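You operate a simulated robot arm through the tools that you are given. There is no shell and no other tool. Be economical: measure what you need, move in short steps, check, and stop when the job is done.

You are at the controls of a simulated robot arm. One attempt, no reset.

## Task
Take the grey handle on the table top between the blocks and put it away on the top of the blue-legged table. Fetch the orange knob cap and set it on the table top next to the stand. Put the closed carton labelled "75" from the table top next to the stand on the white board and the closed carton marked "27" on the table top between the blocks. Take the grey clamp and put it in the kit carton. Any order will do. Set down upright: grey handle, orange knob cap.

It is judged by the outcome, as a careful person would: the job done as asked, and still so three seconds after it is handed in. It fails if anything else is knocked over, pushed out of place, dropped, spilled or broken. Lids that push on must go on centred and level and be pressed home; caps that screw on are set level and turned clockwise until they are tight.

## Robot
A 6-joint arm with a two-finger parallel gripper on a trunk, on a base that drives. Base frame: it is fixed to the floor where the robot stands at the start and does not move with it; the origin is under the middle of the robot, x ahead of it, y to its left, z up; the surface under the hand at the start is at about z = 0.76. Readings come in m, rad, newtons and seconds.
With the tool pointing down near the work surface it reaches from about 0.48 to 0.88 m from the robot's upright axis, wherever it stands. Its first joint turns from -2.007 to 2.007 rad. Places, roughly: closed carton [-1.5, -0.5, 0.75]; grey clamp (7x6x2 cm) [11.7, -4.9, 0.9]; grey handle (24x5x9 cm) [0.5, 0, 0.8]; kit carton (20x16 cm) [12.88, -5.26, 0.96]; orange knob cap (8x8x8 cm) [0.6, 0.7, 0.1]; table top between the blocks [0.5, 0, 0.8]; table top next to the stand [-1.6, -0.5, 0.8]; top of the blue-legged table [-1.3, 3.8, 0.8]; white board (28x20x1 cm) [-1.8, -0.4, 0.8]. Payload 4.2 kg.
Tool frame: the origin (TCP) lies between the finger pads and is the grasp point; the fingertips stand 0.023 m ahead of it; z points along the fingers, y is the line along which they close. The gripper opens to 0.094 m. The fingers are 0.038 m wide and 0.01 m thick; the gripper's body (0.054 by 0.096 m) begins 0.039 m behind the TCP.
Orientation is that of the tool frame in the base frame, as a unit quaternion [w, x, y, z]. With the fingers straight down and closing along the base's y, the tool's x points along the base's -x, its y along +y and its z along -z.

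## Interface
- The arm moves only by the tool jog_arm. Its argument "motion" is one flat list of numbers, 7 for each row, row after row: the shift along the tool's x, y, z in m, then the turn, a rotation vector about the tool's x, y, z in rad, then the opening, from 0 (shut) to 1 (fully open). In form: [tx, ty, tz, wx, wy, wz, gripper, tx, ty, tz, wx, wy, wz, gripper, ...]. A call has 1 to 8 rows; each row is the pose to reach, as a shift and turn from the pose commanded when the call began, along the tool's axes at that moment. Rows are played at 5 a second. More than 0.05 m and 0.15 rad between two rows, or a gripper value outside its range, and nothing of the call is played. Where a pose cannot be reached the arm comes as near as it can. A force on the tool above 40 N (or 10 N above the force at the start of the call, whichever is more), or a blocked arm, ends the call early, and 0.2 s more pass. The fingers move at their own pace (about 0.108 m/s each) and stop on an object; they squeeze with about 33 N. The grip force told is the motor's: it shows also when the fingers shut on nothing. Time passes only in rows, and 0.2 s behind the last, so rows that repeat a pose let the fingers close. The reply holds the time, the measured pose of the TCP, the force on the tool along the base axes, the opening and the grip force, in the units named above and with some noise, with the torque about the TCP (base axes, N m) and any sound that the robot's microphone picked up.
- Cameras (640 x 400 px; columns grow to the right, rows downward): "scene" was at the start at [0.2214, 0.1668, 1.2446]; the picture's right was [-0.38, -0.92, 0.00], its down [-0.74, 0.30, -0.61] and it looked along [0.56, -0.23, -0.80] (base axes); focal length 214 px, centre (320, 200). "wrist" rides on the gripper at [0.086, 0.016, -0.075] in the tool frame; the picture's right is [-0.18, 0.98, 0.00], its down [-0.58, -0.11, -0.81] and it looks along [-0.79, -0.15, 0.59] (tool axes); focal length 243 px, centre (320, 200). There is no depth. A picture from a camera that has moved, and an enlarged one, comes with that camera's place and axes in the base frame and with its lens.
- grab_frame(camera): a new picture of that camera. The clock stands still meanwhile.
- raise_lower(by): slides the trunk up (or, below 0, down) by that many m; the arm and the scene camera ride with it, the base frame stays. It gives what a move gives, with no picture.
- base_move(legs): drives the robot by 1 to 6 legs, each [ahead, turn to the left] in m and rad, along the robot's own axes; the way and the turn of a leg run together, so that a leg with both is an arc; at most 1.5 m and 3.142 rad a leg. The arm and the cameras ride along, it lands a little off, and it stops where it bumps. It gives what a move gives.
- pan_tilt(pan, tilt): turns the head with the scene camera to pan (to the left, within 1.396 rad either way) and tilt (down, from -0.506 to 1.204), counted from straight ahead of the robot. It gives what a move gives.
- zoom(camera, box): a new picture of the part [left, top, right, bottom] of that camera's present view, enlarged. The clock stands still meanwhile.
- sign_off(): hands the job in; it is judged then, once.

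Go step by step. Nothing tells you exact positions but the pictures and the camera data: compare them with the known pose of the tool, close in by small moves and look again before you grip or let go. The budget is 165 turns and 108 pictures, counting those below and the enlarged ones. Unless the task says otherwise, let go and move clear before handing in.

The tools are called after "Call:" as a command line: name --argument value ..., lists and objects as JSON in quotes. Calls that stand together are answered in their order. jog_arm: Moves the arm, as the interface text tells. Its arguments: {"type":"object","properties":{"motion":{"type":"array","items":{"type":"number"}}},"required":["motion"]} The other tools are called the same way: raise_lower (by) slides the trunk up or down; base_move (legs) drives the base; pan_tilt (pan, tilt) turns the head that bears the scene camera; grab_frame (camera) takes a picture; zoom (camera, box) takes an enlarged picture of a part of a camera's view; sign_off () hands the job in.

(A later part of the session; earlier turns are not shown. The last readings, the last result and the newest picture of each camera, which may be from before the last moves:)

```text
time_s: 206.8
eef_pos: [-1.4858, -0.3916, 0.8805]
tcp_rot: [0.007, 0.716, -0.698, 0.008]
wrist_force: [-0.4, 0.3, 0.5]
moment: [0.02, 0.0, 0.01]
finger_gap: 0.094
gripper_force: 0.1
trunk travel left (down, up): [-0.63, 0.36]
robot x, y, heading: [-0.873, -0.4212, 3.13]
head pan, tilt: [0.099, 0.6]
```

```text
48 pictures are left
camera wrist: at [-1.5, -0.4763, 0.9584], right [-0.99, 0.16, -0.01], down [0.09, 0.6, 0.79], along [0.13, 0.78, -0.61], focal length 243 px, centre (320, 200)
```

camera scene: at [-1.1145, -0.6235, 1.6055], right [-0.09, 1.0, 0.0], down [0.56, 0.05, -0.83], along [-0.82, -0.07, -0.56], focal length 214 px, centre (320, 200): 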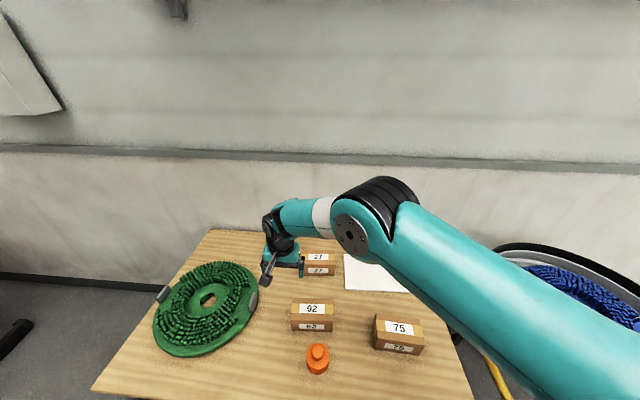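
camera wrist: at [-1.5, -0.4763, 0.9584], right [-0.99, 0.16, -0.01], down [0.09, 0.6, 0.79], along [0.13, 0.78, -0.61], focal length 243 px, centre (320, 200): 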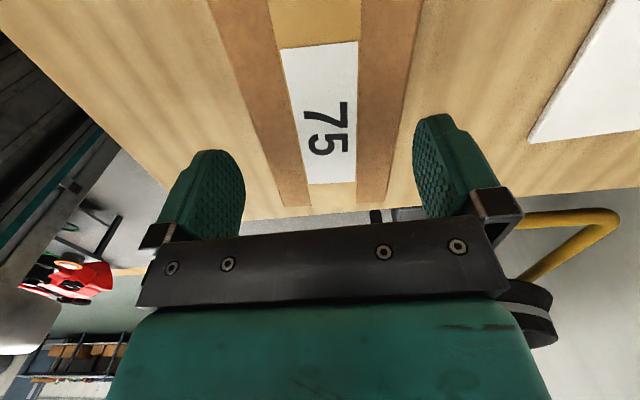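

Centred between the fingers. Descend and grip.

Call:
jog_arm --motion '[0, 0, 0.03, 0, 0, 0, 1, 0, 0, 0.062, 0, 0, 0, 1, 0, 0, 0.062, 0, 0, 0, 0, 0, 0, 0.062, 0, 0, 0, 0, 0, 0, 0.062, 0, 0, 0, 0]'

Call:
jog_arm --motion '[0, 0, -0.03, 0, 0, 0, 0, 0, 0, -0.06, 0, 0, 0, 0, 0, 0, -0.06, 0, 0, 0, 0]'

Call:
grab_frame --camera "wrist"

```text
time_s: 207.3
eef_pos: [-1.492, -0.3908, 0.8615]
tcp_rot: [0.015, 0.715, -0.699, -0.001]
wrist_force: [-0.3, 1.9, 15.9]
moment: [-0.15, 0.7, -0.02]
finger_gap: 0.0938
gripper_force: 0.1
trunk travel left (down, up): [-0.63, 0.36]
robot x, y, heading: [-0.8752, -0.4209, 3.135]
head pan, tilt: [0.099, 0.6]
stopped in row 2: the force on the tool passed its limit at 64 N (the readings are from after the stop); the commanded pose is now the measured one
```

```text
time_s: 208.1
eef_pos: [-1.4912, -0.3887, 0.9187]
tcp_rot: [0.014, 0.716, -0.698, 0.001]
wrist_force: [0.0, -0.1, 0.4]
moment: [-0.01, -0.02, 0.02]
finger_gap: 0.0
gripper_force: 32.9
trunk travel left (down, up): [-0.63, 0.36]
robot x, y, heading: [-0.8711, -0.421, 3.134]
head pan, tilt: [0.099, 0.6]
```

```text
47 pictures are left
camera wrist: at [-1.5028, -0.4743, 0.9974], right [-0.99, 0.16, 0.01], down [0.11, 0.6, 0.79], along [0.12, 0.78, -0.61], focal length 243 px, centre (320, 200)
```

wrist: 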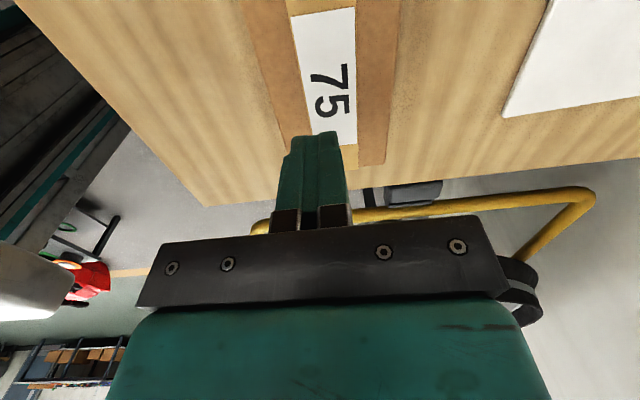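

The −x finger landed on the carton top, so the carton lies ~7 mm further toward −x. Reopen, shift, come to just above it, and look.

Call:
jog_arm --motion '[0, 0.007, 0, -0.014, 0, 0, 1, 0, 0.007, 0.02, -0.014, 0, 0, 1, 0, 0.007, 0.045, -0.014, 0, 0, 1, 0, 0.007, 0.045, -0.014, 0, 0, 1]'

Call:
grab_frame --camera "wrist"

Call:
zoom --camera "scene" --box '[280, 180, 480, 305]'

```text
time_s: 209.1
eef_pos: [-1.4985, -0.391, 0.8744]
tcp_rot: [0.019, 0.715, -0.699, -0.004]
wrist_force: [0.2, 0.0, -0.6]
moment: [0.02, -0.02, -0.01]
finger_gap: 0.0942
gripper_force: 0.0
trunk travel left (down, up): [-0.63, 0.36]
robot x, y, heading: [-0.8736, -0.4226, 3.133]
head pan, tilt: [0.099, 0.6]
```

```text
46 pictures are left
camera wrist: at [-1.5098, -0.4756, 0.9521], right [-0.99, 0.16, 0.03], down [0.12, 0.6, 0.79], along [0.11, 0.78, -0.61], focal length 243 px, centre (320, 200)
```

wrist: 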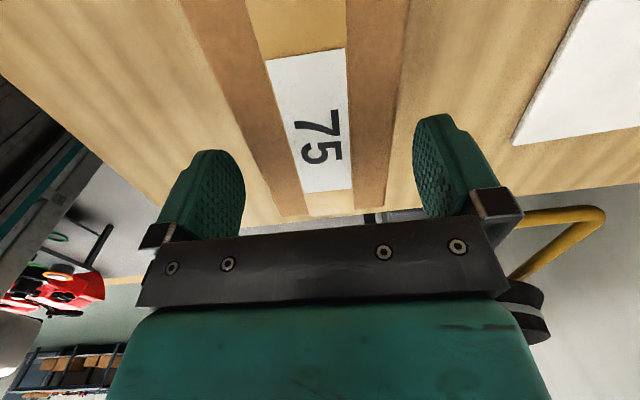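

```text
3.20 times, centred on (380, 242) of scene
camera zoom: at [-1.1146, -0.6233, 1.2755], right [-0.09, 1.0, 0.0], down [0.56, 0.05, -0.83], along [-0.82, -0.07, -0.56], focal length 686 px, centre (128, 64)
```

zoom: 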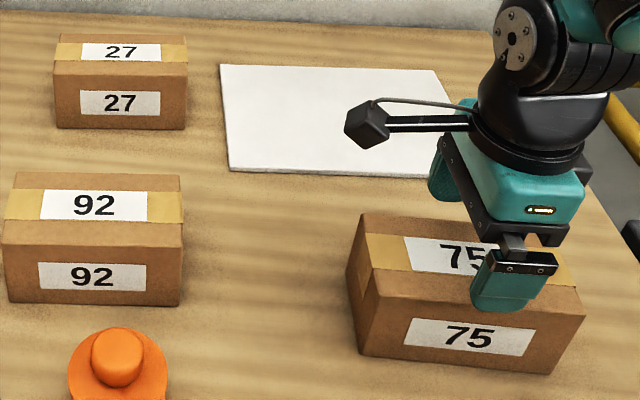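

The carton now sits between both finger pads. I correct the small tool tilt and go down gently.

Call:
jog_arm --motion '[0, 0, 0, 0.032, -0.021, 0, 1, 0, 0, 0.015, 0.032, -0.021, 0, 1, 0, 0, 0.03, 0.032, -0.021, 0, 1, 0, 0, 0.045, 0.032, -0.021, 0, 1, 0, 0, 0.056, 0.032, -0.021, 0, 1, 0, 0, 0.056, 0.032, -0.021, 0, 1]'

Call:
grab_frame --camera "wrist"

```text
time_s: 210.5
eef_pos: [-1.5013, -0.3923, 0.8195]
tcp_rot: [0.001, 0.716, -0.698, 0.0]
wrist_force: [0.7, 0.1, 0.4]
moment: [0.01, -0.01, -0.02]
finger_gap: 0.0939
gripper_force: 0.0
trunk travel left (down, up): [-0.63, 0.36]
robot x, y, heading: [-0.8742, -0.4243, 3.134]
head pan, tilt: [0.099, 0.6]
```

```text
44 pictures are left
camera wrist: at [-1.5143, -0.4795, 0.8944], right [-0.99, 0.16, 0.0], down [0.1, 0.58, 0.81], along [0.13, 0.8, -0.59], focal length 243 px, centre (320, 200)
```

wrist: 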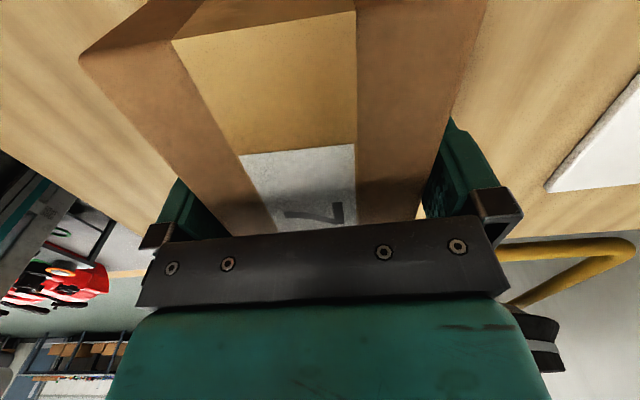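

Both fingers straddle the carton. Close and lift.

Call:
jog_arm --motion '[0, 0, 0, 0, 0, 0, 0, 0, 0, 0, 0, 0, 0, 0, 0, 0, 0, 0, 0, 0, 0, 0, 0, -0.04, 0, 0, 0, 0, 0, 0, -0.08, 0, 0, 0, 0, 0, 0, -0.1, 0, 0, 0, 0]'

Call:
grab_frame --camera "wrist"

```text
time_s: 211.9
eef_pos: [-1.5004, -0.392, 0.9189]
tcp_rot: [0.0, 0.716, -0.698, 0.001]
wrist_force: [0.3, 0.0, -3.8]
moment: [-0.02, -0.03, 0.01]
finger_gap: 0.0864
gripper_force: 32.9
trunk travel left (down, up): [-0.63, 0.36]
robot x, y, heading: [-0.8714, -0.4237, 3.129]
head pan, tilt: [0.099, 0.6]
```

```text
43 pictures are left
camera wrist: at [-1.5141, -0.4787, 0.9947], right [-0.99, 0.16, 0.0], down [0.1, 0.58, 0.81], along [0.13, 0.8, -0.59], focal length 243 px, centre (320, 200)
```

wrist: 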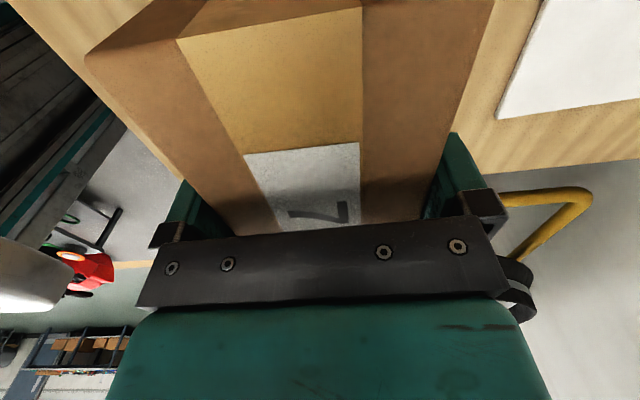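

Carton 75 held (86 mm). Carry it over the white board.

Call:
jog_arm --motion '[0.005, 0.042, 0, 0, 0, 0, 0, 0.011, 0.084, 0, 0, 0, 0, 0, 0.016, 0.126, 0, 0, 0, 0, 0, 0.021, 0.168, 0, 0, 0, 0, 0, 0.027, 0.21, 0, 0, 0, 0, 0, 0.032, 0.25, 0, 0, 0, 0, 0, 0.032, 0.25, 0.04, 0, 0, 0, 0]'

Call:
zoom --camera "scene" --box '[280, 160, 480, 285]'

Call:
grab_frame --camera "wrist"

```text
time_s: 213.5
eef_pos: [-1.7514, -0.4319, 0.8792]
tcp_rot: [0.0, 0.716, -0.698, 0.0]
wrist_force: [0.2, -0.1, -2.3]
moment: [-0.01, -0.01, -0.01]
finger_gap: 0.0861
gripper_force: 32.9
trunk travel left (down, up): [-0.63, 0.36]
robot x, y, heading: [-0.8719, -0.4221, 3.134]
head pan, tilt: [0.099, 0.6]
```

```text
3.20 times, centred on (380, 222) of scene
camera zoom: at [-1.1143, -0.6233, 1.2756], right [-0.09, 1.0, 0.0], down [0.56, 0.05, -0.83], along [-0.82, -0.07, -0.56], focal length 686 px, centre (128, 128)
```

zoom: 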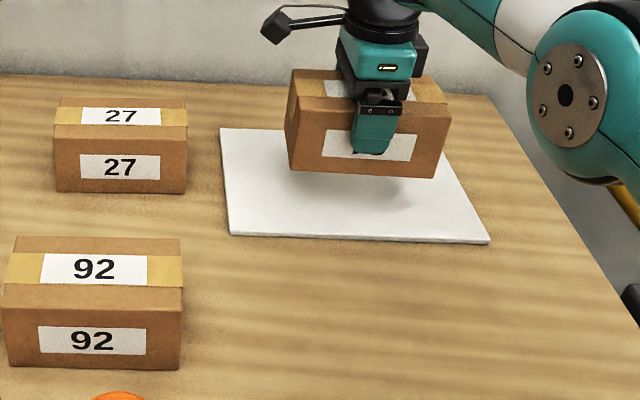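

```text
41 pictures are left
camera wrist: at [-1.7644, -0.5179, 0.9546], right [-0.99, 0.16, 0.0], down [0.09, 0.58, 0.81], along [0.13, 0.8, -0.59], focal length 243 px, centre (320, 200)
```

wrist: 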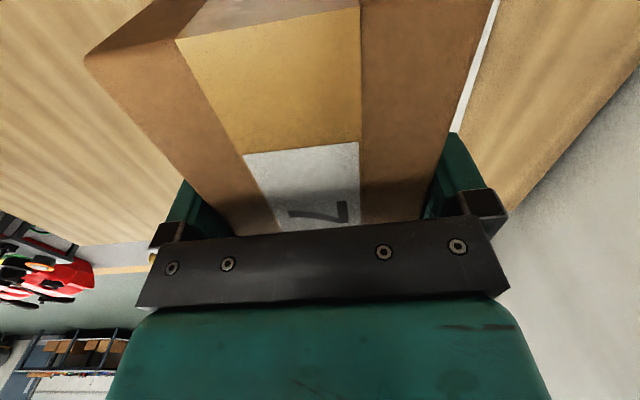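

Carton is well within the board. Lowering it.

Call:
jog_arm --motion '[0, 0, 0.03, 0, 0, 0, 0, 0, 0, 0.042, 0, 0, 0, 0, 0, 0, 0.046, 0, 0, 0, 0, 0, 0, 0.048, 0, 0, 0, 0]'

```text
time_s: 214.5
eef_pos: [-1.7509, -0.4313, 0.8315]
tcp_rot: [0.0, 0.716, -0.698, 0.001]
wrist_force: [-0.2, 1.2, -3.3]
moment: [0.0, 0.02, -0.03]
finger_gap: 0.0862
gripper_force: 32.6
trunk travel left (down, up): [-0.63, 0.36]
robot x, y, heading: [-0.877, -0.4232, 3.131]
head pan, tilt: [0.099, 0.6]
```

Call:
jog_arm --motion '[0, 0, 0.002, 0, 0, 0, 0, 0, 0, 0.004, 0, 0, 0, 0]'

Call:
zoom --camera "scene" --box '[330, 160, 450, 235]'

```text
time_s: 215.1
eef_pos: [-1.7497, -0.4312, 0.8276]
tcp_rot: [0.001, 0.716, -0.698, 0.0]
wrist_force: [-0.5, 0.4, 1.4]
moment: [0.03, -0.22, -0.05]
finger_gap: 0.0862
gripper_force: 32.6
trunk travel left (down, up): [-0.63, 0.36]
robot x, y, heading: [-0.8733, -0.4217, 3.132]
head pan, tilt: [0.099, 0.6]
```

```text
5.33 times, centred on (390, 198) of scene
camera zoom: at [-1.1146, -0.6233, 1.2756], right [-0.09, 1.0, 0.0], down [0.56, 0.05, -0.83], along [-0.82, -0.07, -0.56], focal length 1144 px, centre (-53, 213)
```

zoom: 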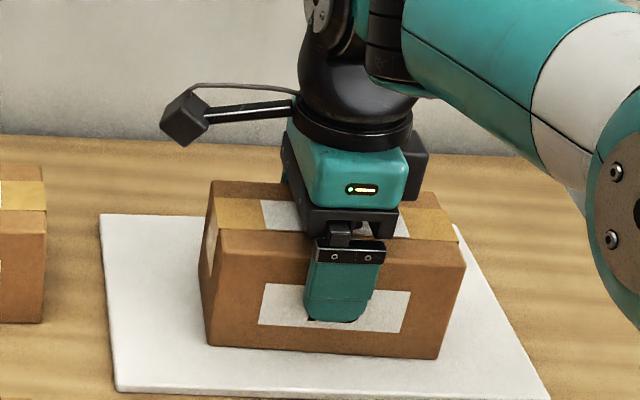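

Carton rests on the board. Release, rise, and shift the base toward carton 27.

Call:
jog_arm --motion '[0, 0, 0, 0, 0, 0, 1, 0, 0, 0, 0, 0, 0, 1, 0, 0, -0.03, 0, 0, 0, 1, 0, 0, -0.07, 0, 0, 0, 1, 0, 0, -0.11, 0, 0, 0, 1, 0, 0, -0.15, 0, 0, 0, 1, 0, 0, -0.18, 0, 0, 0, 1]'

Call:
base_move --legs '[[-0.32, 0], [0, 0.6], [0.41, 0], [0, -0.59]]'

Call:
pan_tilt --pan 0.0 --tilt 0.6

Call:
grab_frame --camera "scene"

```text
time_s: 216.7
eef_pos: [-1.741, -0.4274, 0.9961]
tcp_rot: [-0.001, 0.716, -0.698, 0.0]
wrist_force: [0.3, -0.1, -0.4]
moment: [0.0, 0.01, 0.01]
finger_gap: 0.094
gripper_force: 0.0
out of reach, approached as far as the arm can: row 6, 7
trunk travel left (down, up): [-0.63, 0.36]
robot x, y, heading: [-0.8685, -0.4237, 3.136]
head pan, tilt: [0.099, 0.6]
```

```text
time_s: 224.3
eef_pos: [-1.7634, -0.6839, 0.9962]
tcp_rot: [-0.001, 0.724, -0.69, 0.001]
wrist_force: [0.8, 0.3, -0.8]
moment: [0.02, 0.01, -0.02]
finger_gap: 0.0939
gripper_force: 0.1
trunk travel left (down, up): [-0.63, 0.36]
robot x, y, heading: [-0.9011, -0.6638, -3.129]
head pan, tilt: [0.099, 0.6]
```

```text
time_s: 224.9
eef_pos: [-1.7636, -0.684, 0.9967]
tcp_rot: [0.0, 0.723, -0.691, 0.0]
wrist_force: [0.2, -0.2, 0.2]
moment: [-0.01, -0.01, 0.02]
finger_gap: 0.0941
gripper_force: 0.2
trunk travel left (down, up): [-0.63, 0.36]
robot x, y, heading: [-0.8958, -0.659, -3.133]
head pan, tilt: [0.0, 0.6]
```

```text
39 pictures are left
camera scene: at [-1.1333, -0.8574, 1.2755], right [-0.01, 1.0, 0.0], down [0.56, 0.01, -0.83], along [-0.82, -0.01, -0.56], focal length 214 px, centre (320, 200)
```

scene: 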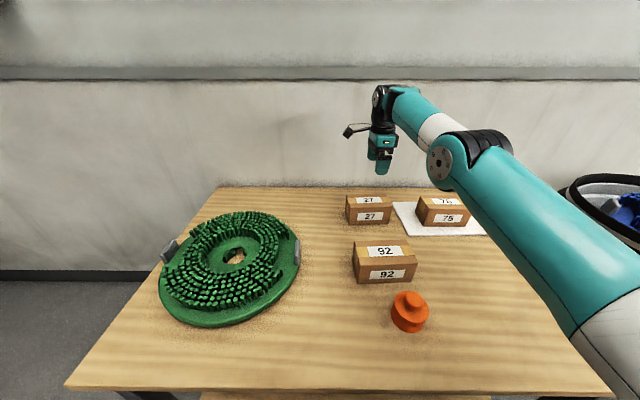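

Carton 27 is right under the tool. Looking with the wrist camera to centre.

Call:
jog_arm --motion '[0, 0.004, 0.04, 0, 0, 0, 1, 0, 0.006, 0.08, 0, 0, 0, 1, 0, 0.006, 0.115, 0, 0, 0, 1, 0, 0.006, 0.115, 0, 0, 0, 1]'

Call:
grab_frame --camera "wrist"

```text
time_s: 225.9
eef_pos: [-1.7686, -0.6836, 0.8789]
tcp_rot: [0.001, 0.724, -0.69, -0.002]
wrist_force: [0.0, -0.8, 0.4]
moment: [-0.02, -0.02, 0.03]
finger_gap: 0.0938
gripper_force: 0.1
trunk travel left (down, up): [-0.63, 0.36]
robot x, y, heading: [-0.8946, -0.6609, -3.127]
head pan, tilt: [0.0, 0.6]
```

```text
38 pictures are left
camera wrist: at [-1.7805, -0.7699, 0.9538], right [-0.99, 0.14, 0.0], down [0.08, 0.59, 0.81], along [0.11, 0.8, -0.59], focal length 243 px, centre (320, 200)
```

wrist: 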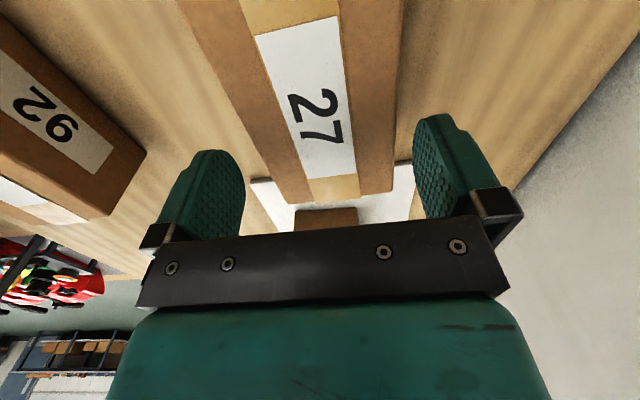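

Nearly centred; small corrections (−1.5 mm, −2.5° yaw) and then a gentle descent.

Call:
jog_arm --motion '[0, 0.0015, 0, 0, 0, -0.04, 1, 0, 0.0015, 0.015, 0, 0, -0.04, 1, 0, 0.0015, 0.03, 0, 0, -0.04, 1, 0, 0.0015, 0.045, 0, 0, -0.04, 1, 0, 0.0015, 0.06, 0, 0, -0.04, 1, 0, 0.0015, 0.06, 0, 0, -0.04, 1]'

Call:
grab_frame --camera "wrist"

```text
time_s: 227.3
eef_pos: [-1.7698, -0.6836, 0.8204]
tcp_rot: [0.001, 0.737, -0.676, 0.0]
wrist_force: [0.0, 0.4, -0.3]
moment: [0.02, 0.04, -0.02]
finger_gap: 0.094
gripper_force: 0.0
trunk travel left (down, up): [-0.63, 0.36]
robot x, y, heading: [-0.8953, -0.6583, -3.128]
head pan, tilt: [0.0, 0.6]
```

```text
37 pictures are left
camera wrist: at [-1.7781, -0.7706, 0.8954], right [-1.0, 0.1, 0.0], down [0.06, 0.59, 0.81], along [0.08, 0.8, -0.59], focal length 243 px, centre (320, 200)
```

wrist: 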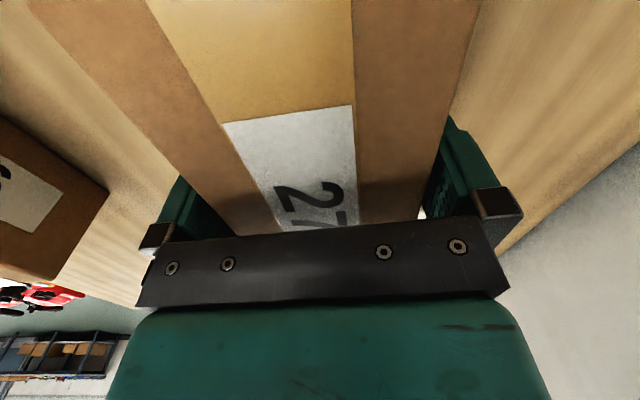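

Straddled without contact. Close, lift, and draw back toward the robot.

Call:
jog_arm --motion '[0, 0, 0, 0, 0, 0, 0, 0, 0, 0, 0, 0, 0, 0, 0, 0, 0, 0, 0, 0, 0, 0, 0, -0.04, 0, 0, 0, 0, 0, 0, -0.08, 0, 0, 0, 0, 0, 0, -0.12, 0, 0, 0, 0, 0, -0.03, -0.15, 0, 0, 0, 0, 0, -0.07, -0.17, 0, 0, 0, 0]'

Call:
jog_arm --motion '[0, -0.045, -0.01, 0, 0, 0, 0, 0, -0.09, -0.02, 0, 0, 0, 0, 0, -0.135, -0.03, 0, 0, 0, 0, 0, -0.18, -0.04, 0, 0, 0, 0, 0, -0.22, -0.05, 0, 0, 0, 0]'

Call:
grab_frame --camera "scene"

```text
time_s: 229.1
eef_pos: [-1.7005, -0.677, 0.9874]
tcp_rot: [0.0, 0.738, -0.675, 0.0]
wrist_force: [-0.2, 0.3, -4.0]
moment: [0.02, -0.02, 0.03]
finger_gap: 0.0854
gripper_force: 32.7
trunk travel left (down, up): [-0.63, 0.36]
robot x, y, heading: [-0.8934, -0.6589, -3.127]
head pan, tilt: [0.0, 0.6]
```

```text
time_s: 230.3
eef_pos: [-1.4821, -0.6602, 1.0387]
tcp_rot: [0.0, 0.737, -0.676, 0.0]
wrist_force: [0.0, -0.5, -2.8]
moment: [0.11, 0.0, 0.02]
finger_gap: 0.0852
gripper_force: 32.8
trunk travel left (down, up): [-0.63, 0.36]
robot x, y, heading: [-0.8988, -0.6614, -3.135]
head pan, tilt: [0.0, 0.6]
```

```text
36 pictures are left
camera scene: at [-1.1339, -0.8575, 1.2753], right [-0.01, 1.0, 0.0], down [0.57, 0.01, -0.82], along [-0.82, -0.01, -0.57], focal length 214 px, centre (320, 200)
```

scene: 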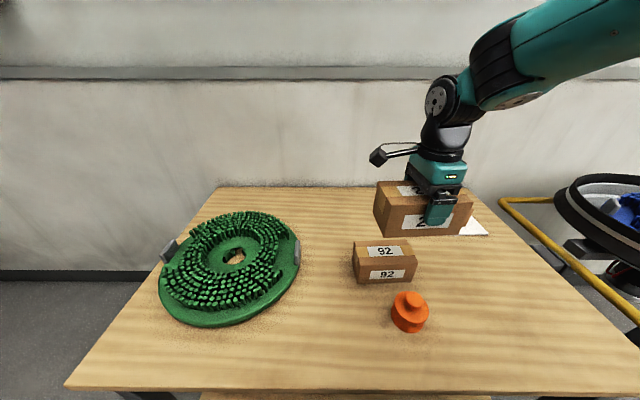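

Carton 27 is held; 75 is on the board, cap and 92 undisturbed. Driving back to the start table.

Call:
base_move --legs '[[-0.45, 0], [0, -1.571], [0.65, 0], [0, -1.571], [0.4, 0]]'

Call:
pan_tilt --pan -0.39 --tilt 0.9

Call:
grab_frame --camera "scene"

```text
time_s: 246.0
eef_pos: [0.5171, 0.0635, 1.0379]
tcp_rot: [0.001, 0.653, 0.757, -0.001]
wrist_force: [-0.2, 0.0, -3.0]
moment: [-0.03, 0.01, 0.02]
finger_gap: 0.0851
gripper_force: 33.4
trunk travel left (down, up): [-0.63, 0.36]
robot x, y, heading: [-0.0708, 0.0282, 0.073]
head pan, tilt: [0.0, 0.6]
```

```text
time_s: 246.8
eef_pos: [0.5173, 0.0649, 1.04]
tcp_rot: [0.0, 0.653, 0.757, 0.0]
wrist_force: [0.1, -0.3, -3.4]
moment: [-0.01, -0.01, -0.02]
finger_gap: 0.0848
gripper_force: 33.1
trunk travel left (down, up): [-0.63, 0.36]
robot x, y, heading: [-0.0728, 0.0326, 0.072]
head pan, tilt: [-0.389, 0.901]
```

```text
35 pictures are left
camera scene: at [0.1411, 0.2112, 1.2507], right [-0.31, -0.95, 0.0], down [-0.74, 0.24, -0.62], along [0.59, -0.19, -0.78], focal length 214 px, centre (320, 200)
```

scene: 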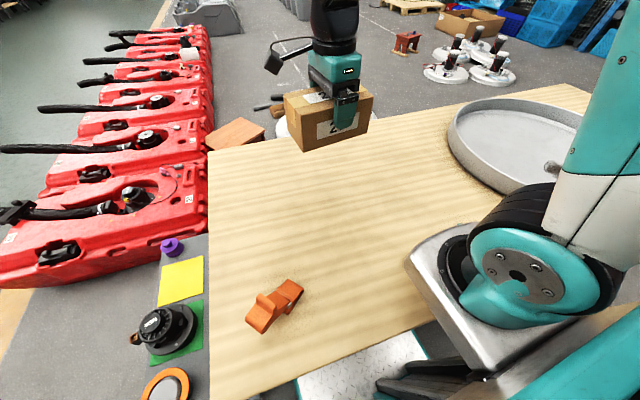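

The spot below is clear, between the two blocks. Lowering the carton.

Call:
jog_arm --motion '[0, 0, 0.045, 0, 0, 0, 0, 0, 0, 0.09, 0, 0, 0, 0, 0, 0, 0.135, 0, 0, 0, 0, 0, 0, 0.17, 0, 0, 0, 0, 0, 0, 0.2, 0, 0, 0, 0, 0, 0, 0.21, 0, 0, 0, 0, 0, 0, 0.214, 0, 0, 0, 0]'

Call:
zoom --camera "scene" --box '[220, 80, 460, 230]'

```text
time_s: 248.4
eef_pos: [0.5148, 0.0656, 0.8251]
tcp_rot: [0.0, 0.653, 0.757, -0.001]
wrist_force: [-0.5, -0.8, -3.0]
moment: [0.01, 0.01, -0.01]
finger_gap: 0.0847
gripper_force: 33.0
trunk travel left (down, up): [-0.63, 0.36]
robot x, y, heading: [-0.0687, 0.026, 0.07]
head pan, tilt: [-0.389, 0.901]
```

```text
2.67 times, centred on (340, 155) of scene
camera zoom: at [0.141, 0.2112, 1.2507], right [-0.31, -0.95, 0.0], down [-0.74, 0.24, -0.62], along [0.59, -0.19, -0.78], focal length 572 px, centre (267, 320)
```

zoom: 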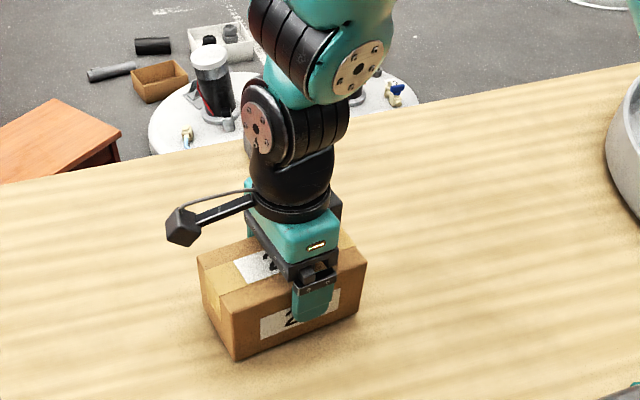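

Call:
jog_arm --motion '[0, 0, 0.003, 0, 0, 0, 0, 0, 0, 0.006, 0, 0, 0, 0]'

```text
time_s: 249.0
eef_pos: [0.5163, 0.0658, 0.8203]
tcp_rot: [0.0, 0.653, 0.757, 0.001]
wrist_force: [0.0, -0.4, 1.9]
moment: [0.24, 0.27, 0.07]
finger_gap: 0.0849
gripper_force: 33.2
trunk travel left (down, up): [-0.63, 0.36]
robot x, y, heading: [-0.0691, 0.0266, 0.07]
head pan, tilt: [-0.389, 0.901]
```

Contact felt. Release, rise, and look ahead to plan the long drive.

Call:
jog_arm --motion '[0, 0, 0, 0, 0, 0, 1, 0, 0, 0, 0, 0, 0, 1, 0, 0, -0.03, 0, 0, 0, 1, 0, 0, -0.07, 0, 0, 0, 1, 0, 0, -0.12, 0, 0, 0, 1, 0, 0, -0.17, 0, 0, 0, 1, 0, 0, -0.22, 0, 0, 0, 1]'

Call:
pan_tilt --pan -0.4 --tilt 0.35

Call:
grab_frame --camera "scene"

```text
time_s: 250.6
eef_pos: [0.5156, 0.0666, 1.0382]
tcp_rot: [0.0, 0.653, 0.757, 0.0]
wrist_force: [0.4, 0.3, 0.3]
moment: [0.0, 0.04, 0.01]
finger_gap: 0.094
gripper_force: 0.0
trunk travel left (down, up): [-0.63, 0.36]
robot x, y, heading: [-0.069, 0.027, 0.069]
head pan, tilt: [-0.389, 0.901]
```

```text
time_s: 251.6
eef_pos: [0.5168, 0.0659, 1.0378]
tcp_rot: [0.0, 0.654, 0.757, 0.0]
wrist_force: [-0.1, -0.8, -0.1]
moment: [-0.01, 0.04, 0.02]
finger_gap: 0.0941
gripper_force: 0.0
trunk travel left (down, up): [-0.63, 0.36]
robot x, y, heading: [-0.0707, 0.0308, 0.074]
head pan, tilt: [-0.4, 0.351]
```

```text
33 pictures are left
camera scene: at [0.1573, 0.2047, 1.2982], right [-0.32, -0.95, 0.0], down [-0.33, 0.11, -0.94], along [0.89, -0.3, -0.34], focal length 214 px, centre (320, 200)
```

scene: 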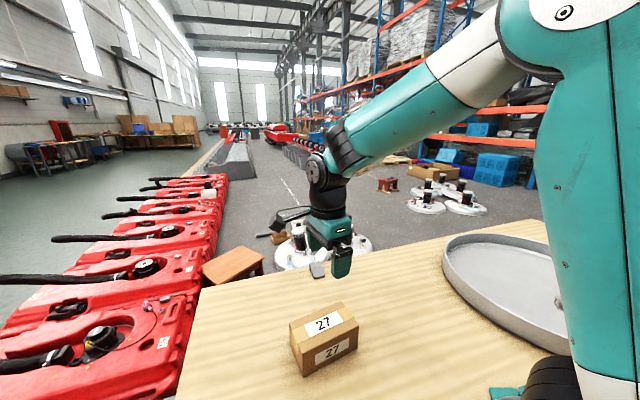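

27 is in place. The clamp is 12 m away; I map a route: back off, go round the table's far end (y≈−1.3) and through the gap between the white-disc groups. First to a waypoint and look.

Call:
base_move --legs '[[-0.4, 0], [0, -1.641], [1.0, 0], [0.95, 0], [0, 1.705]]'

Call:
pan_tilt --pan 0.0 --tilt 0.3

Call:
grab_frame --camera "scene"

```text
time_s: 271.5
eef_pos: [0.1312, -1.8874, 1.0375]
tcp_rot: [0.001, 0.63, 0.777, 0.0]
wrist_force: [-0.7, 0.5, 0.2]
moment: [0.01, 0.02, -0.01]
finger_gap: 0.094
gripper_force: 0.1
trunk travel left (down, up): [-0.63, 0.36]
robot x, y, heading: [-0.4481, -1.9611, 0.132]
head pan, tilt: [-0.4, 0.351]
```

```text
time_s: 272.4
eef_pos: [0.1314, -1.8884, 1.0371]
tcp_rot: [0.0, 0.63, 0.777, 0.0]
wrist_force: [-0.1, 0.8, -0.2]
moment: [-0.02, 0.02, -0.02]
finger_gap: 0.0942
gripper_force: 0.2
trunk travel left (down, up): [-0.63, 0.36]
robot x, y, heading: [-0.4514, -1.9592, 0.134]
head pan, tilt: [0.0, 0.3]
```

```text
32 pictures are left
camera scene: at [-0.233, -1.734, 1.303], right [0.13, -0.99, 0.0], down [-0.29, -0.04, -0.96], along [0.95, 0.12, -0.3], focal length 214 px, centre (320, 200)
```

scene: 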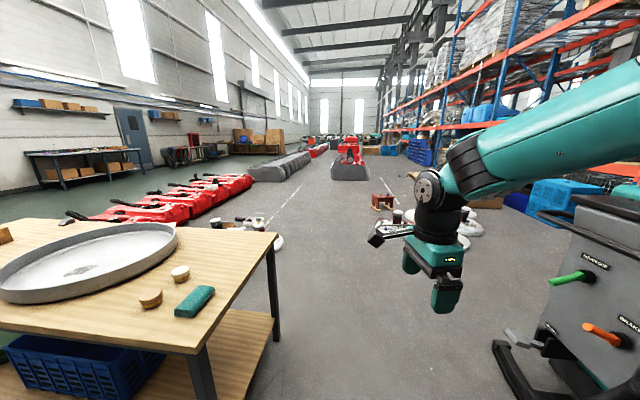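

The corridor ahead is clear between the disc groups; driving through to about (3.5, −1.6) and looking again.

Call:
base_move --legs '[[1.5, 0], [1.0, 0], [0, -0.13], [1.4, 0]]'

Call:
pan_tilt --pan -0.2 --tilt 0.25

Call:
grab_frame --camera "scene"

```text
time_s: 291.8
eef_pos: [4.0112, -1.5893, 1.0385]
tcp_rot: [0.0, 0.675, 0.738, -0.001]
wrist_force: [0.6, -0.5, -0.7]
moment: [0.01, 0.06, -0.01]
finger_gap: 0.0939
gripper_force: 0.0
trunk travel left (down, up): [-0.63, 0.36]
robot x, y, heading: [3.422, -1.5936, 0.017]
head pan, tilt: [0.0, 0.3]
```

```text
time_s: 292.5
eef_pos: [4.011, -1.5886, 1.0377]
tcp_rot: [0.0, 0.674, 0.739, 0.001]
wrist_force: [-0.9, 1.6, 0.5]
moment: [-0.02, 0.05, -0.06]
finger_gap: 0.0939
gripper_force: 0.1
trunk travel left (down, up): [-0.63, 0.36]
robot x, y, heading: [3.425, -1.591, 0.012]
head pan, tilt: [-0.201, 0.25]
```

```text
31 pictures are left
camera scene: at [3.6656, -1.411, 1.3077], right [-0.19, -0.98, 0.0], down [-0.24, 0.05, -0.97], along [0.95, -0.18, -0.25], focal length 214 px, centre (320, 200)
```

scene: 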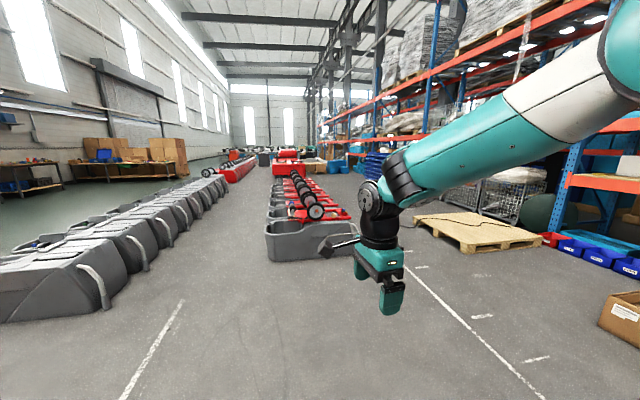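

A row of bins/red carts occupies y −1.2..−2.45 from x≈6, and a pallet's edge is at y≈−3.6. I pass between them along y≈−3.05.

Call:
base_move --legs '[[1.28, 0], [0, -0.872], [1.0, 0], [0.97, 0], [0, 0.86], [1.2, 0]]'

Call:
pan_tilt --pan -0.2 --tilt 0.3

Call:
grab_frame --camera "scene"

```text
time_s: 318.7
eef_pos: [7.8328, -2.9667, 1.0386]
tcp_rot: [0.0, 0.662, 0.749, 0.0]
wrist_force: [0.2, -0.3, 0.2]
moment: [0.0, -0.04, -0.02]
finger_gap: 0.0938
gripper_force: 0.1
trunk travel left (down, up): [-0.63, 0.36]
robot x, y, heading: [7.2458, -2.9882, 0.047]
head pan, tilt: [-0.201, 0.25]
```

```text
time_s: 319.3
eef_pos: [7.8336, -2.9672, 1.0374]
tcp_rot: [0.0, 0.663, 0.749, 0.0]
wrist_force: [0.1, 0.4, 0.3]
moment: [0.0, -0.02, -0.02]
finger_gap: 0.0944
gripper_force: 0.0
trunk travel left (down, up): [-0.63, 0.36]
robot x, y, heading: [7.2499, -2.9894, 0.043]
head pan, tilt: [-0.201, 0.3]
```

```text
30 pictures are left
camera scene: at [7.4817, -2.8015, 1.303], right [-0.15, -0.99, 0.0], down [-0.29, 0.05, -0.96], along [0.94, -0.15, -0.3], focal length 214 px, centre (320, 200)
```

scene: 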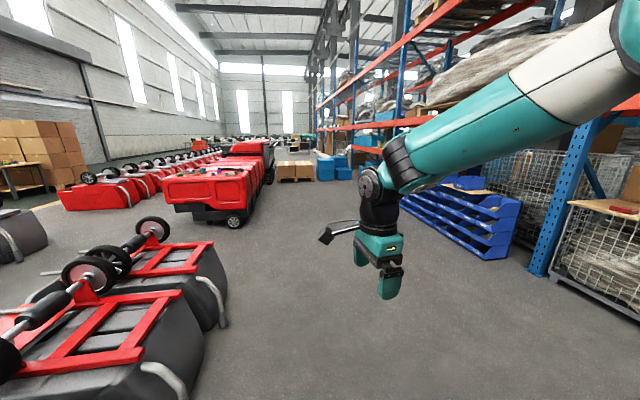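

Way is free toward (10.2, −3.6). Drive and view the target area.

Call:
base_move --legs '[[0, -0.243], [1.5, 0], [1.5, 0]]'

Call:
pan_tilt --pan -0.45 --tilt 0.4

Call:
grab_frame --camera "scene"

```text
time_s: 334.6
eef_pos: [10.7789, -3.6651, 1.0372]
tcp_rot: [-0.001, 0.743, 0.669, 0.0]
wrist_force: [-0.6, -0.1, -0.1]
moment: [0.04, 0.0, -0.02]
finger_gap: 0.0938
gripper_force: 0.0
trunk travel left (down, up): [-0.63, 0.36]
robot x, y, heading: [10.2022, -3.5544, -0.18]
head pan, tilt: [-0.201, 0.3]
```

```text
time_s: 335.4
eef_pos: [10.778, -3.6663, 1.0374]
tcp_rot: [0.0, 0.743, 0.669, -0.001]
wrist_force: [-0.6, 0.4, 0.7]
moment: [-0.02, -0.01, 0.01]
finger_gap: 0.094
gripper_force: 0.0
trunk travel left (down, up): [-0.63, 0.36]
robot x, y, heading: [10.1989, -3.5525, -0.181]
head pan, tilt: [-0.45, 0.4]
```

```text
29 pictures are left
camera scene: at [10.4625, -3.4449, 1.2938], right [-0.59, -0.81, 0.0], down [-0.31, 0.23, -0.92], along [0.74, -0.54, -0.39], focal length 214 px, centre (320, 200)
```

scene: 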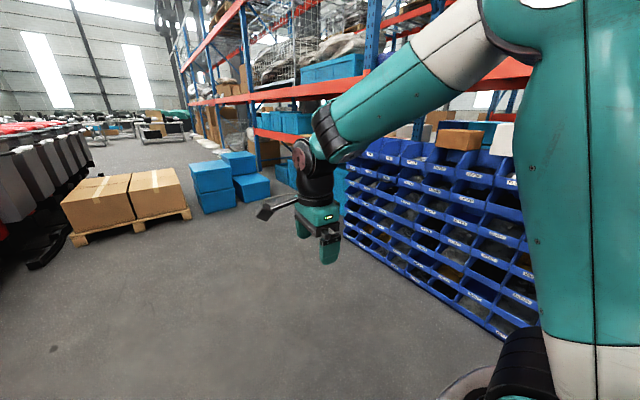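

The clamp should be on top of the blue bin rack (front y≈−4.8). I raise the trunk, drive to (11.5, −4.0) and face it.

Call:
raise_lower --by 0.2

Call:
base_move --legs '[[0, -0.15], [1.37, 0], [0, -1.24]]'

Call:
pan_tilt --pan 0.1 --tilt 0.55

Call:
grab_frame --camera "scene"

```text
time_s: 337.6
eef_pos: [10.7788, -3.6653, 1.2384]
tcp_rot: [0.0, 0.744, 0.669, 0.0]
wrist_force: [0.1, -0.2, 0.3]
moment: [0.0, 0.0, 0.02]
finger_gap: 0.0937
gripper_force: 0.1
trunk travel left (down, up): [-0.83, 0.16]
robot x, y, heading: [10.201, -3.5565, -0.183]
head pan, tilt: [-0.45, 0.4]
```

```text
time_s: 348.1
eef_pos: [11.4566, -4.5904, 1.2375]
tcp_rot: [0.001, 1.0, 0.027, 0.0]
wrist_force: [-0.2, -0.3, -0.4]
moment: [-0.02, 0.02, 0.0]
finger_gap: 0.094
gripper_force: 0.1
trunk travel left (down, up): [-0.83, 0.16]
robot x, y, heading: [11.4777, -4.0062, -1.597]
head pan, tilt: [-0.45, 0.4]
```

```text
time_s: 349.1
eef_pos: [11.4556, -4.5902, 1.238]
tcp_rot: [0.0, 1.0, 0.026, 0.0]
wrist_force: [0.0, 0.4, -0.9]
moment: [-0.03, -0.01, -0.02]
finger_gap: 0.094
gripper_force: 0.0
trunk travel left (down, up): [-0.83, 0.16]
robot x, y, heading: [11.4739, -4.009, -1.595]
head pan, tilt: [0.099, 0.55]
```

```text
28 pictures are left
camera scene: at [11.6738, -4.2494, 1.48], right [-1.0, -0.07, 0.0], down [-0.04, 0.52, -0.85], along [0.06, -0.85, -0.52], focal length 214 px, centre (320, 200)
```

scene: 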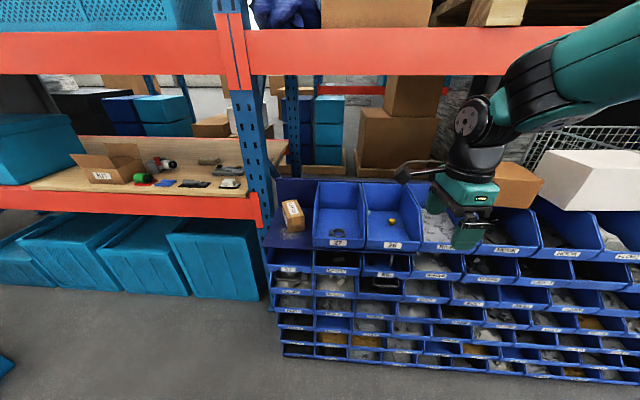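

The kit carton ("KIT") stands on the rack shelf at left. Zoom in on the bins where the clamp should be, and on the kit carton.

Call:
zoom --camera "scene" --box '[260, 160, 460, 285]'

Call:
zoom --camera "scene" --box '[50, 120, 290, 220]'

```text
3.20 times, centred on (360, 222) of scene
camera zoom: at [11.6738, -4.2494, 1.48], right [-1.0, -0.07, 0.0], down [-0.04, 0.52, -0.85], along [0.06, -0.85, -0.52], focal length 686 px, centre (192, 128)
```

zoom: 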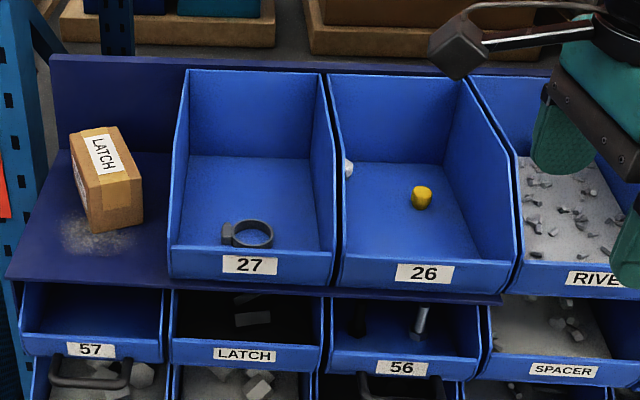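

```text
2.67 times, centred on (170, 170) of scene
camera zoom: at [11.6738, -4.2494, 1.48], right [-1.0, -0.07, 0.0], down [-0.04, 0.52, -0.85], along [0.06, -0.85, -0.52], focal length 572 px, centre (720, 280)
```

zoom: 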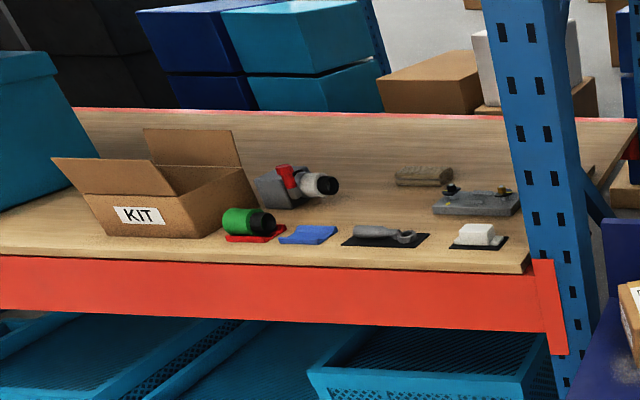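

The grey clamp is the ring lying in bin 27, about (11.65, −4.93). Move closer and bring the tool over it, turned so the fingers close along x.

Call:
base_move --legs '[[0.15, 0]]'

Call:
jog_arm --motion '[0.025, 0.021, 0, 0, 0, -0.15, 1, 0.05, 0.042, 0, 0, 0, -0.3, 1, 0.075, 0.063, 0, 0, 0, -0.45, 1, 0.1, 0.084, 0, 0, 0, -0.6, 1, 0.125, 0.105, 0, 0, 0, -0.75, 1, 0.15, 0.126, 0, 0, 0, -0.9, 1, 0.175, 0.147, 0, 0, 0, -1.05, 1, 0.2, 0.168, 0, 0, 0, -1.2, 1]'

Call:
jog_arm --motion '[0, 0, 0, 0, 0, -0.13, 1, 0, 0, 0, 0, 0, -0.26, 1, 0, 0, 0, 0, 0, -0.32, 1]'

Call:
raise_lower --by -0.12

Call:
grab_frame --camera "wrist"

```text
time_s: 350.4
eef_pos: [11.4527, -4.7404, 1.2382]
tcp_rot: [0.0, 1.0, 0.025, 0.0]
wrist_force: [-0.6, 0.2, 0.1]
moment: [-0.02, -0.01, -0.01]
finger_gap: 0.0938
gripper_force: 0.1
trunk travel left (down, up): [-0.83, 0.16]
robot x, y, heading: [11.4722, -4.1527, -1.593]
head pan, tilt: [0.099, 0.55]
```

```text
time_s: 352.2
eef_pos: [11.6602, -4.8971, 1.2383]
tcp_rot: [0.0, 0.81, 0.586, 0.0]
wrist_force: [0.4, -1.0, 0.0]
moment: [-0.02, -0.03, -0.01]
finger_gap: 0.0938
gripper_force: 0.0
trunk travel left (down, up): [-0.83, 0.16]
robot x, y, heading: [11.4715, -4.1519, -1.592]
head pan, tilt: [0.099, 0.55]
```

```text
time_s: 353.0
eef_pos: [11.6598, -4.8981, 1.2377]
tcp_rot: [0.0, 0.706, 0.708, 0.0]
wrist_force: [0.6, 0.3, 1.2]
moment: [0.0, 0.0, 0.0]
finger_gap: 0.0941
gripper_force: 0.0
trunk travel left (down, up): [-0.83, 0.16]
robot x, y, heading: [11.4719, -4.1514, -1.595]
head pan, tilt: [0.099, 0.55]
```

```text
time_s: 354.5
eef_pos: [11.6605, -4.8984, 1.1168]
tcp_rot: [0.0, 0.707, 0.707, 0.0]
wrist_force: [-0.6, 0.0, -0.3]
moment: [-0.05, 0.02, 0.01]
finger_gap: 0.0936
gripper_force: 0.1
trunk travel left (down, up): [-0.71, 0.28]
robot x, y, heading: [11.4734, -4.1469, -1.6]
head pan, tilt: [0.099, 0.55]
```

```text
25 pictures are left
camera wrist: at [11.6767, -4.8109, 1.1934], right [0.98, -0.18, 0.0], down [-0.11, -0.58, 0.81], along [-0.15, -0.79, -0.59], focal length 243 px, centre (320, 200)
```

wrist: 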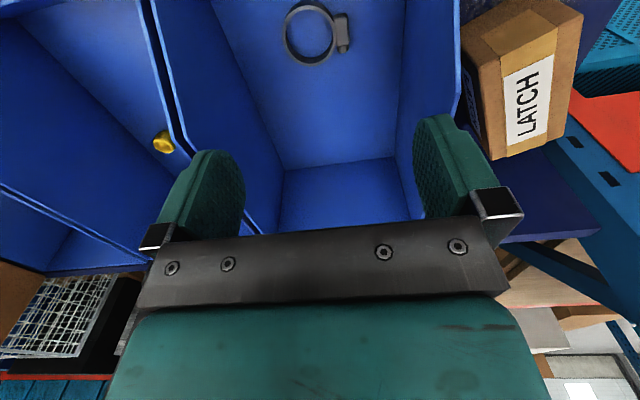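

The clamp triangulates to ring centre (11.649, −4.898), z≈0.93, lug toward +x. Descend to just above it and check.

Call:
jog_arm --motion '[0, -0.003, 0.04, 0, 0, 0, 1, 0, -0.003, 0.08, 0, 0, 0, 1, 0, -0.003, 0.12, 0, 0, 0, 1, 0, -0.003, 0.132, 0, 0, 0, 1]'

Call:
grab_frame --camera "wrist"

Call:
zoom --camera "scene" --box '[240, 160, 440, 285]'

```text
time_s: 355.5
eef_pos: [11.6566, -4.8975, 0.9863]
tcp_rot: [0.001, 0.707, 0.708, 0.0]
wrist_force: [0.4, -0.3, 0.1]
moment: [-0.03, 0.02, -0.01]
finger_gap: 0.094
gripper_force: 0.1
trunk travel left (down, up): [-0.71, 0.28]
robot x, y, heading: [11.471, -4.1512, -1.596]
head pan, tilt: [0.099, 0.55]
```

```text
24 pictures are left
camera wrist: at [11.6745, -4.8113, 1.0612], right [0.98, -0.18, 0.0], down [-0.11, -0.58, 0.81], along [-0.15, -0.79, -0.59], focal length 243 px, centre (320, 200)
```

wrist: 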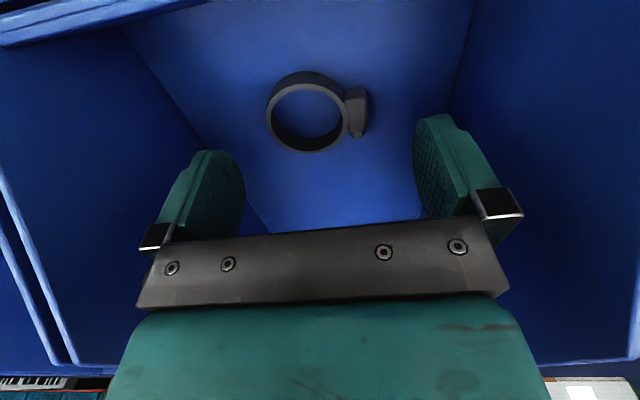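

```text
3.20 times, centred on (340, 222) of scene
camera zoom: at [11.67, -4.3993, 1.3601], right [-1.0, -0.07, 0.0], down [-0.04, 0.52, -0.85], along [0.06, -0.85, -0.52], focal length 686 px, centre (256, 128)
```

zoom: 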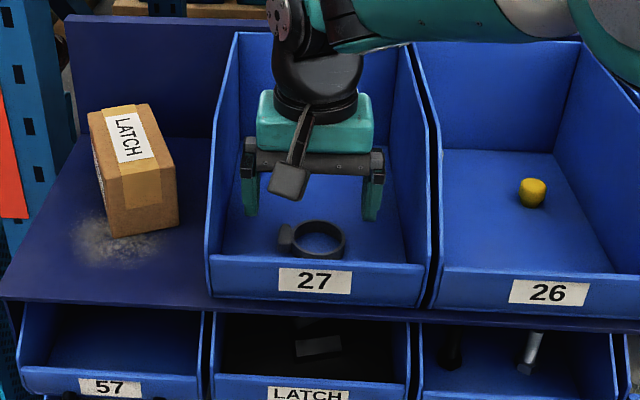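

Clamp is centred between the fingers. Descending in small steps to the bin floor.

Call:
jog_arm --motion '[0, 0, 0.02, 0, 0, 0, 1, 0, 0, 0.032, 0, 0, 0, 1, 0, 0, 0.037, 0, 0, 0, 1, 0, 0, 0.037, 0, 0, 0, 1]'

Call:
grab_frame --camera "wrist"

```text
time_s: 356.5
eef_pos: [11.6571, -4.898, 0.9468]
tcp_rot: [0.0, 0.707, 0.707, 0.001]
wrist_force: [0.6, -0.3, -0.4]
moment: [-0.01, 0.0, -0.03]
finger_gap: 0.0939
gripper_force: 0.0
trunk travel left (down, up): [-0.71, 0.28]
robot x, y, heading: [11.4703, -4.1553, -1.597]
head pan, tilt: [0.099, 0.55]
```

```text
22 pictures are left
camera wrist: at [11.6739, -4.8109, 1.0237], right [0.98, -0.18, 0.0], down [-0.11, -0.58, 0.81], along [-0.15, -0.79, -0.59], focal length 243 px, centre (320, 200)
```

wrist: 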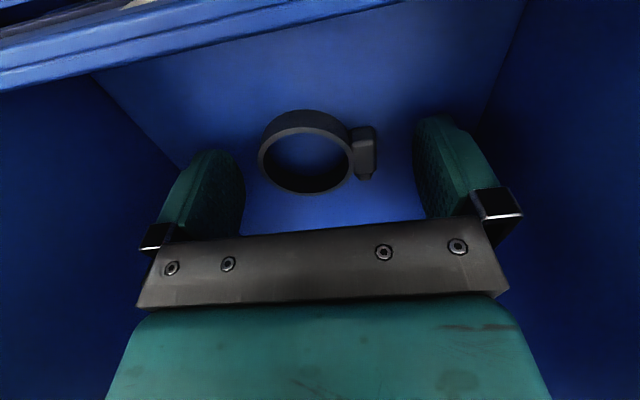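

Call:
jog_arm --motion '[0, 0, 0.005, 0, 0, 0, 1, 0, 0, 0.009, 0, 0, 0, 1, 0, 0, 0.009, 0, 0, 0, 1]'

Call:
jog_arm --motion '[0, 0, 0, 0, 0, 0, 0, 0, 0, 0, 0, 0, 0, 0, 0, 0, 0, 0, 0, 0, 0, 0, 0, 0, 0, 0, 0, 0]'

Call:
grab_frame --camera "wrist"

```text
time_s: 357.3
eef_pos: [11.6567, -4.8967, 0.9399]
tcp_rot: [0.001, 0.707, 0.707, -0.001]
wrist_force: [0.0, 0.6, 7.5]
moment: [0.18, 0.36, -0.01]
finger_gap: 0.094
gripper_force: 0.1
trunk travel left (down, up): [-0.71, 0.28]
robot x, y, heading: [11.4704, -4.1555, -1.594]
head pan, tilt: [0.099, 0.55]
```

```text
time_s: 358.3
eef_pos: [11.6564, -4.8979, 0.9394]
tcp_rot: [0.0, 0.707, 0.707, -0.001]
wrist_force: [-6.4, -3.5, 13.5]
moment: [0.16, 0.62, 0.26]
finger_gap: 0.0631
gripper_force: 32.8
trunk travel left (down, up): [-0.71, 0.28]
robot x, y, heading: [11.4675, -4.1521, -1.596]
head pan, tilt: [0.099, 0.55]
```

```text
21 pictures are left
camera wrist: at [11.6734, -4.8105, 1.0152], right [0.98, -0.19, 0.0], down [-0.11, -0.58, 0.81], along [-0.15, -0.79, -0.59], focal length 243 px, centre (320, 200)
```

wrist: 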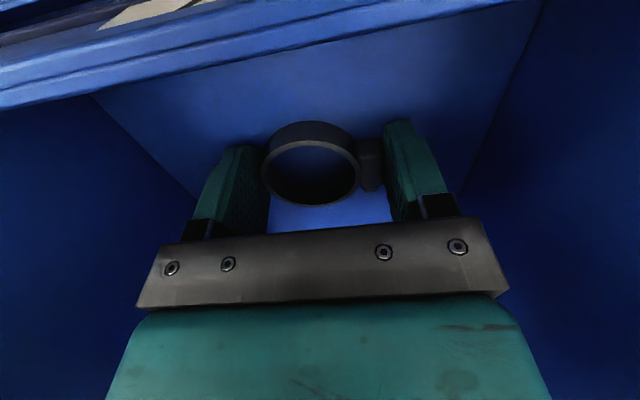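

Gripped across ring and lug (63 mm). Lift straight up slowly and check.

Call:
jog_arm --motion '[0, 0, -0.02, 0, 0, 0, 0, 0, 0, -0.05, 0, 0, 0, 0, 0, 0, -0.09, 0, 0, 0, 0, 0, 0, -0.13, 0, 0, 0, 0, 0, 0, -0.17, 0, 0, 0, 0, 0, 0, -0.21, 0, 0, 0, 0, 0, 0, -0.24, 0, 0, 0, 0]'

Call:
grab_frame --camera "wrist"

```text
time_s: 359.9
eef_pos: [11.6558, -4.8972, 1.1789]
tcp_rot: [0.0, 0.707, 0.707, 0.0]
wrist_force: [0.1, 0.0, 0.1]
moment: [0.0, 0.01, 0.03]
finger_gap: 0.063
gripper_force: 32.9
trunk travel left (down, up): [-0.71, 0.28]
robot x, y, heading: [11.4691, -4.1552, -1.595]
head pan, tilt: [0.099, 0.55]
```

```text
20 pictures are left
camera wrist: at [11.6729, -4.8104, 1.2544], right [0.98, -0.18, 0.0], down [-0.11, -0.58, 0.81], along [-0.15, -0.79, -0.59], focal length 243 px, centre (320, 200)
```

wrist: 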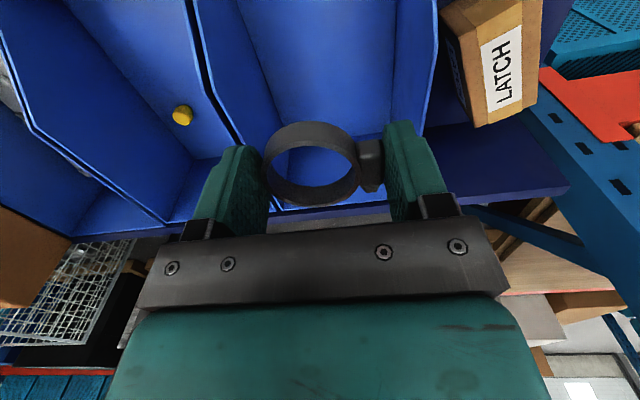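

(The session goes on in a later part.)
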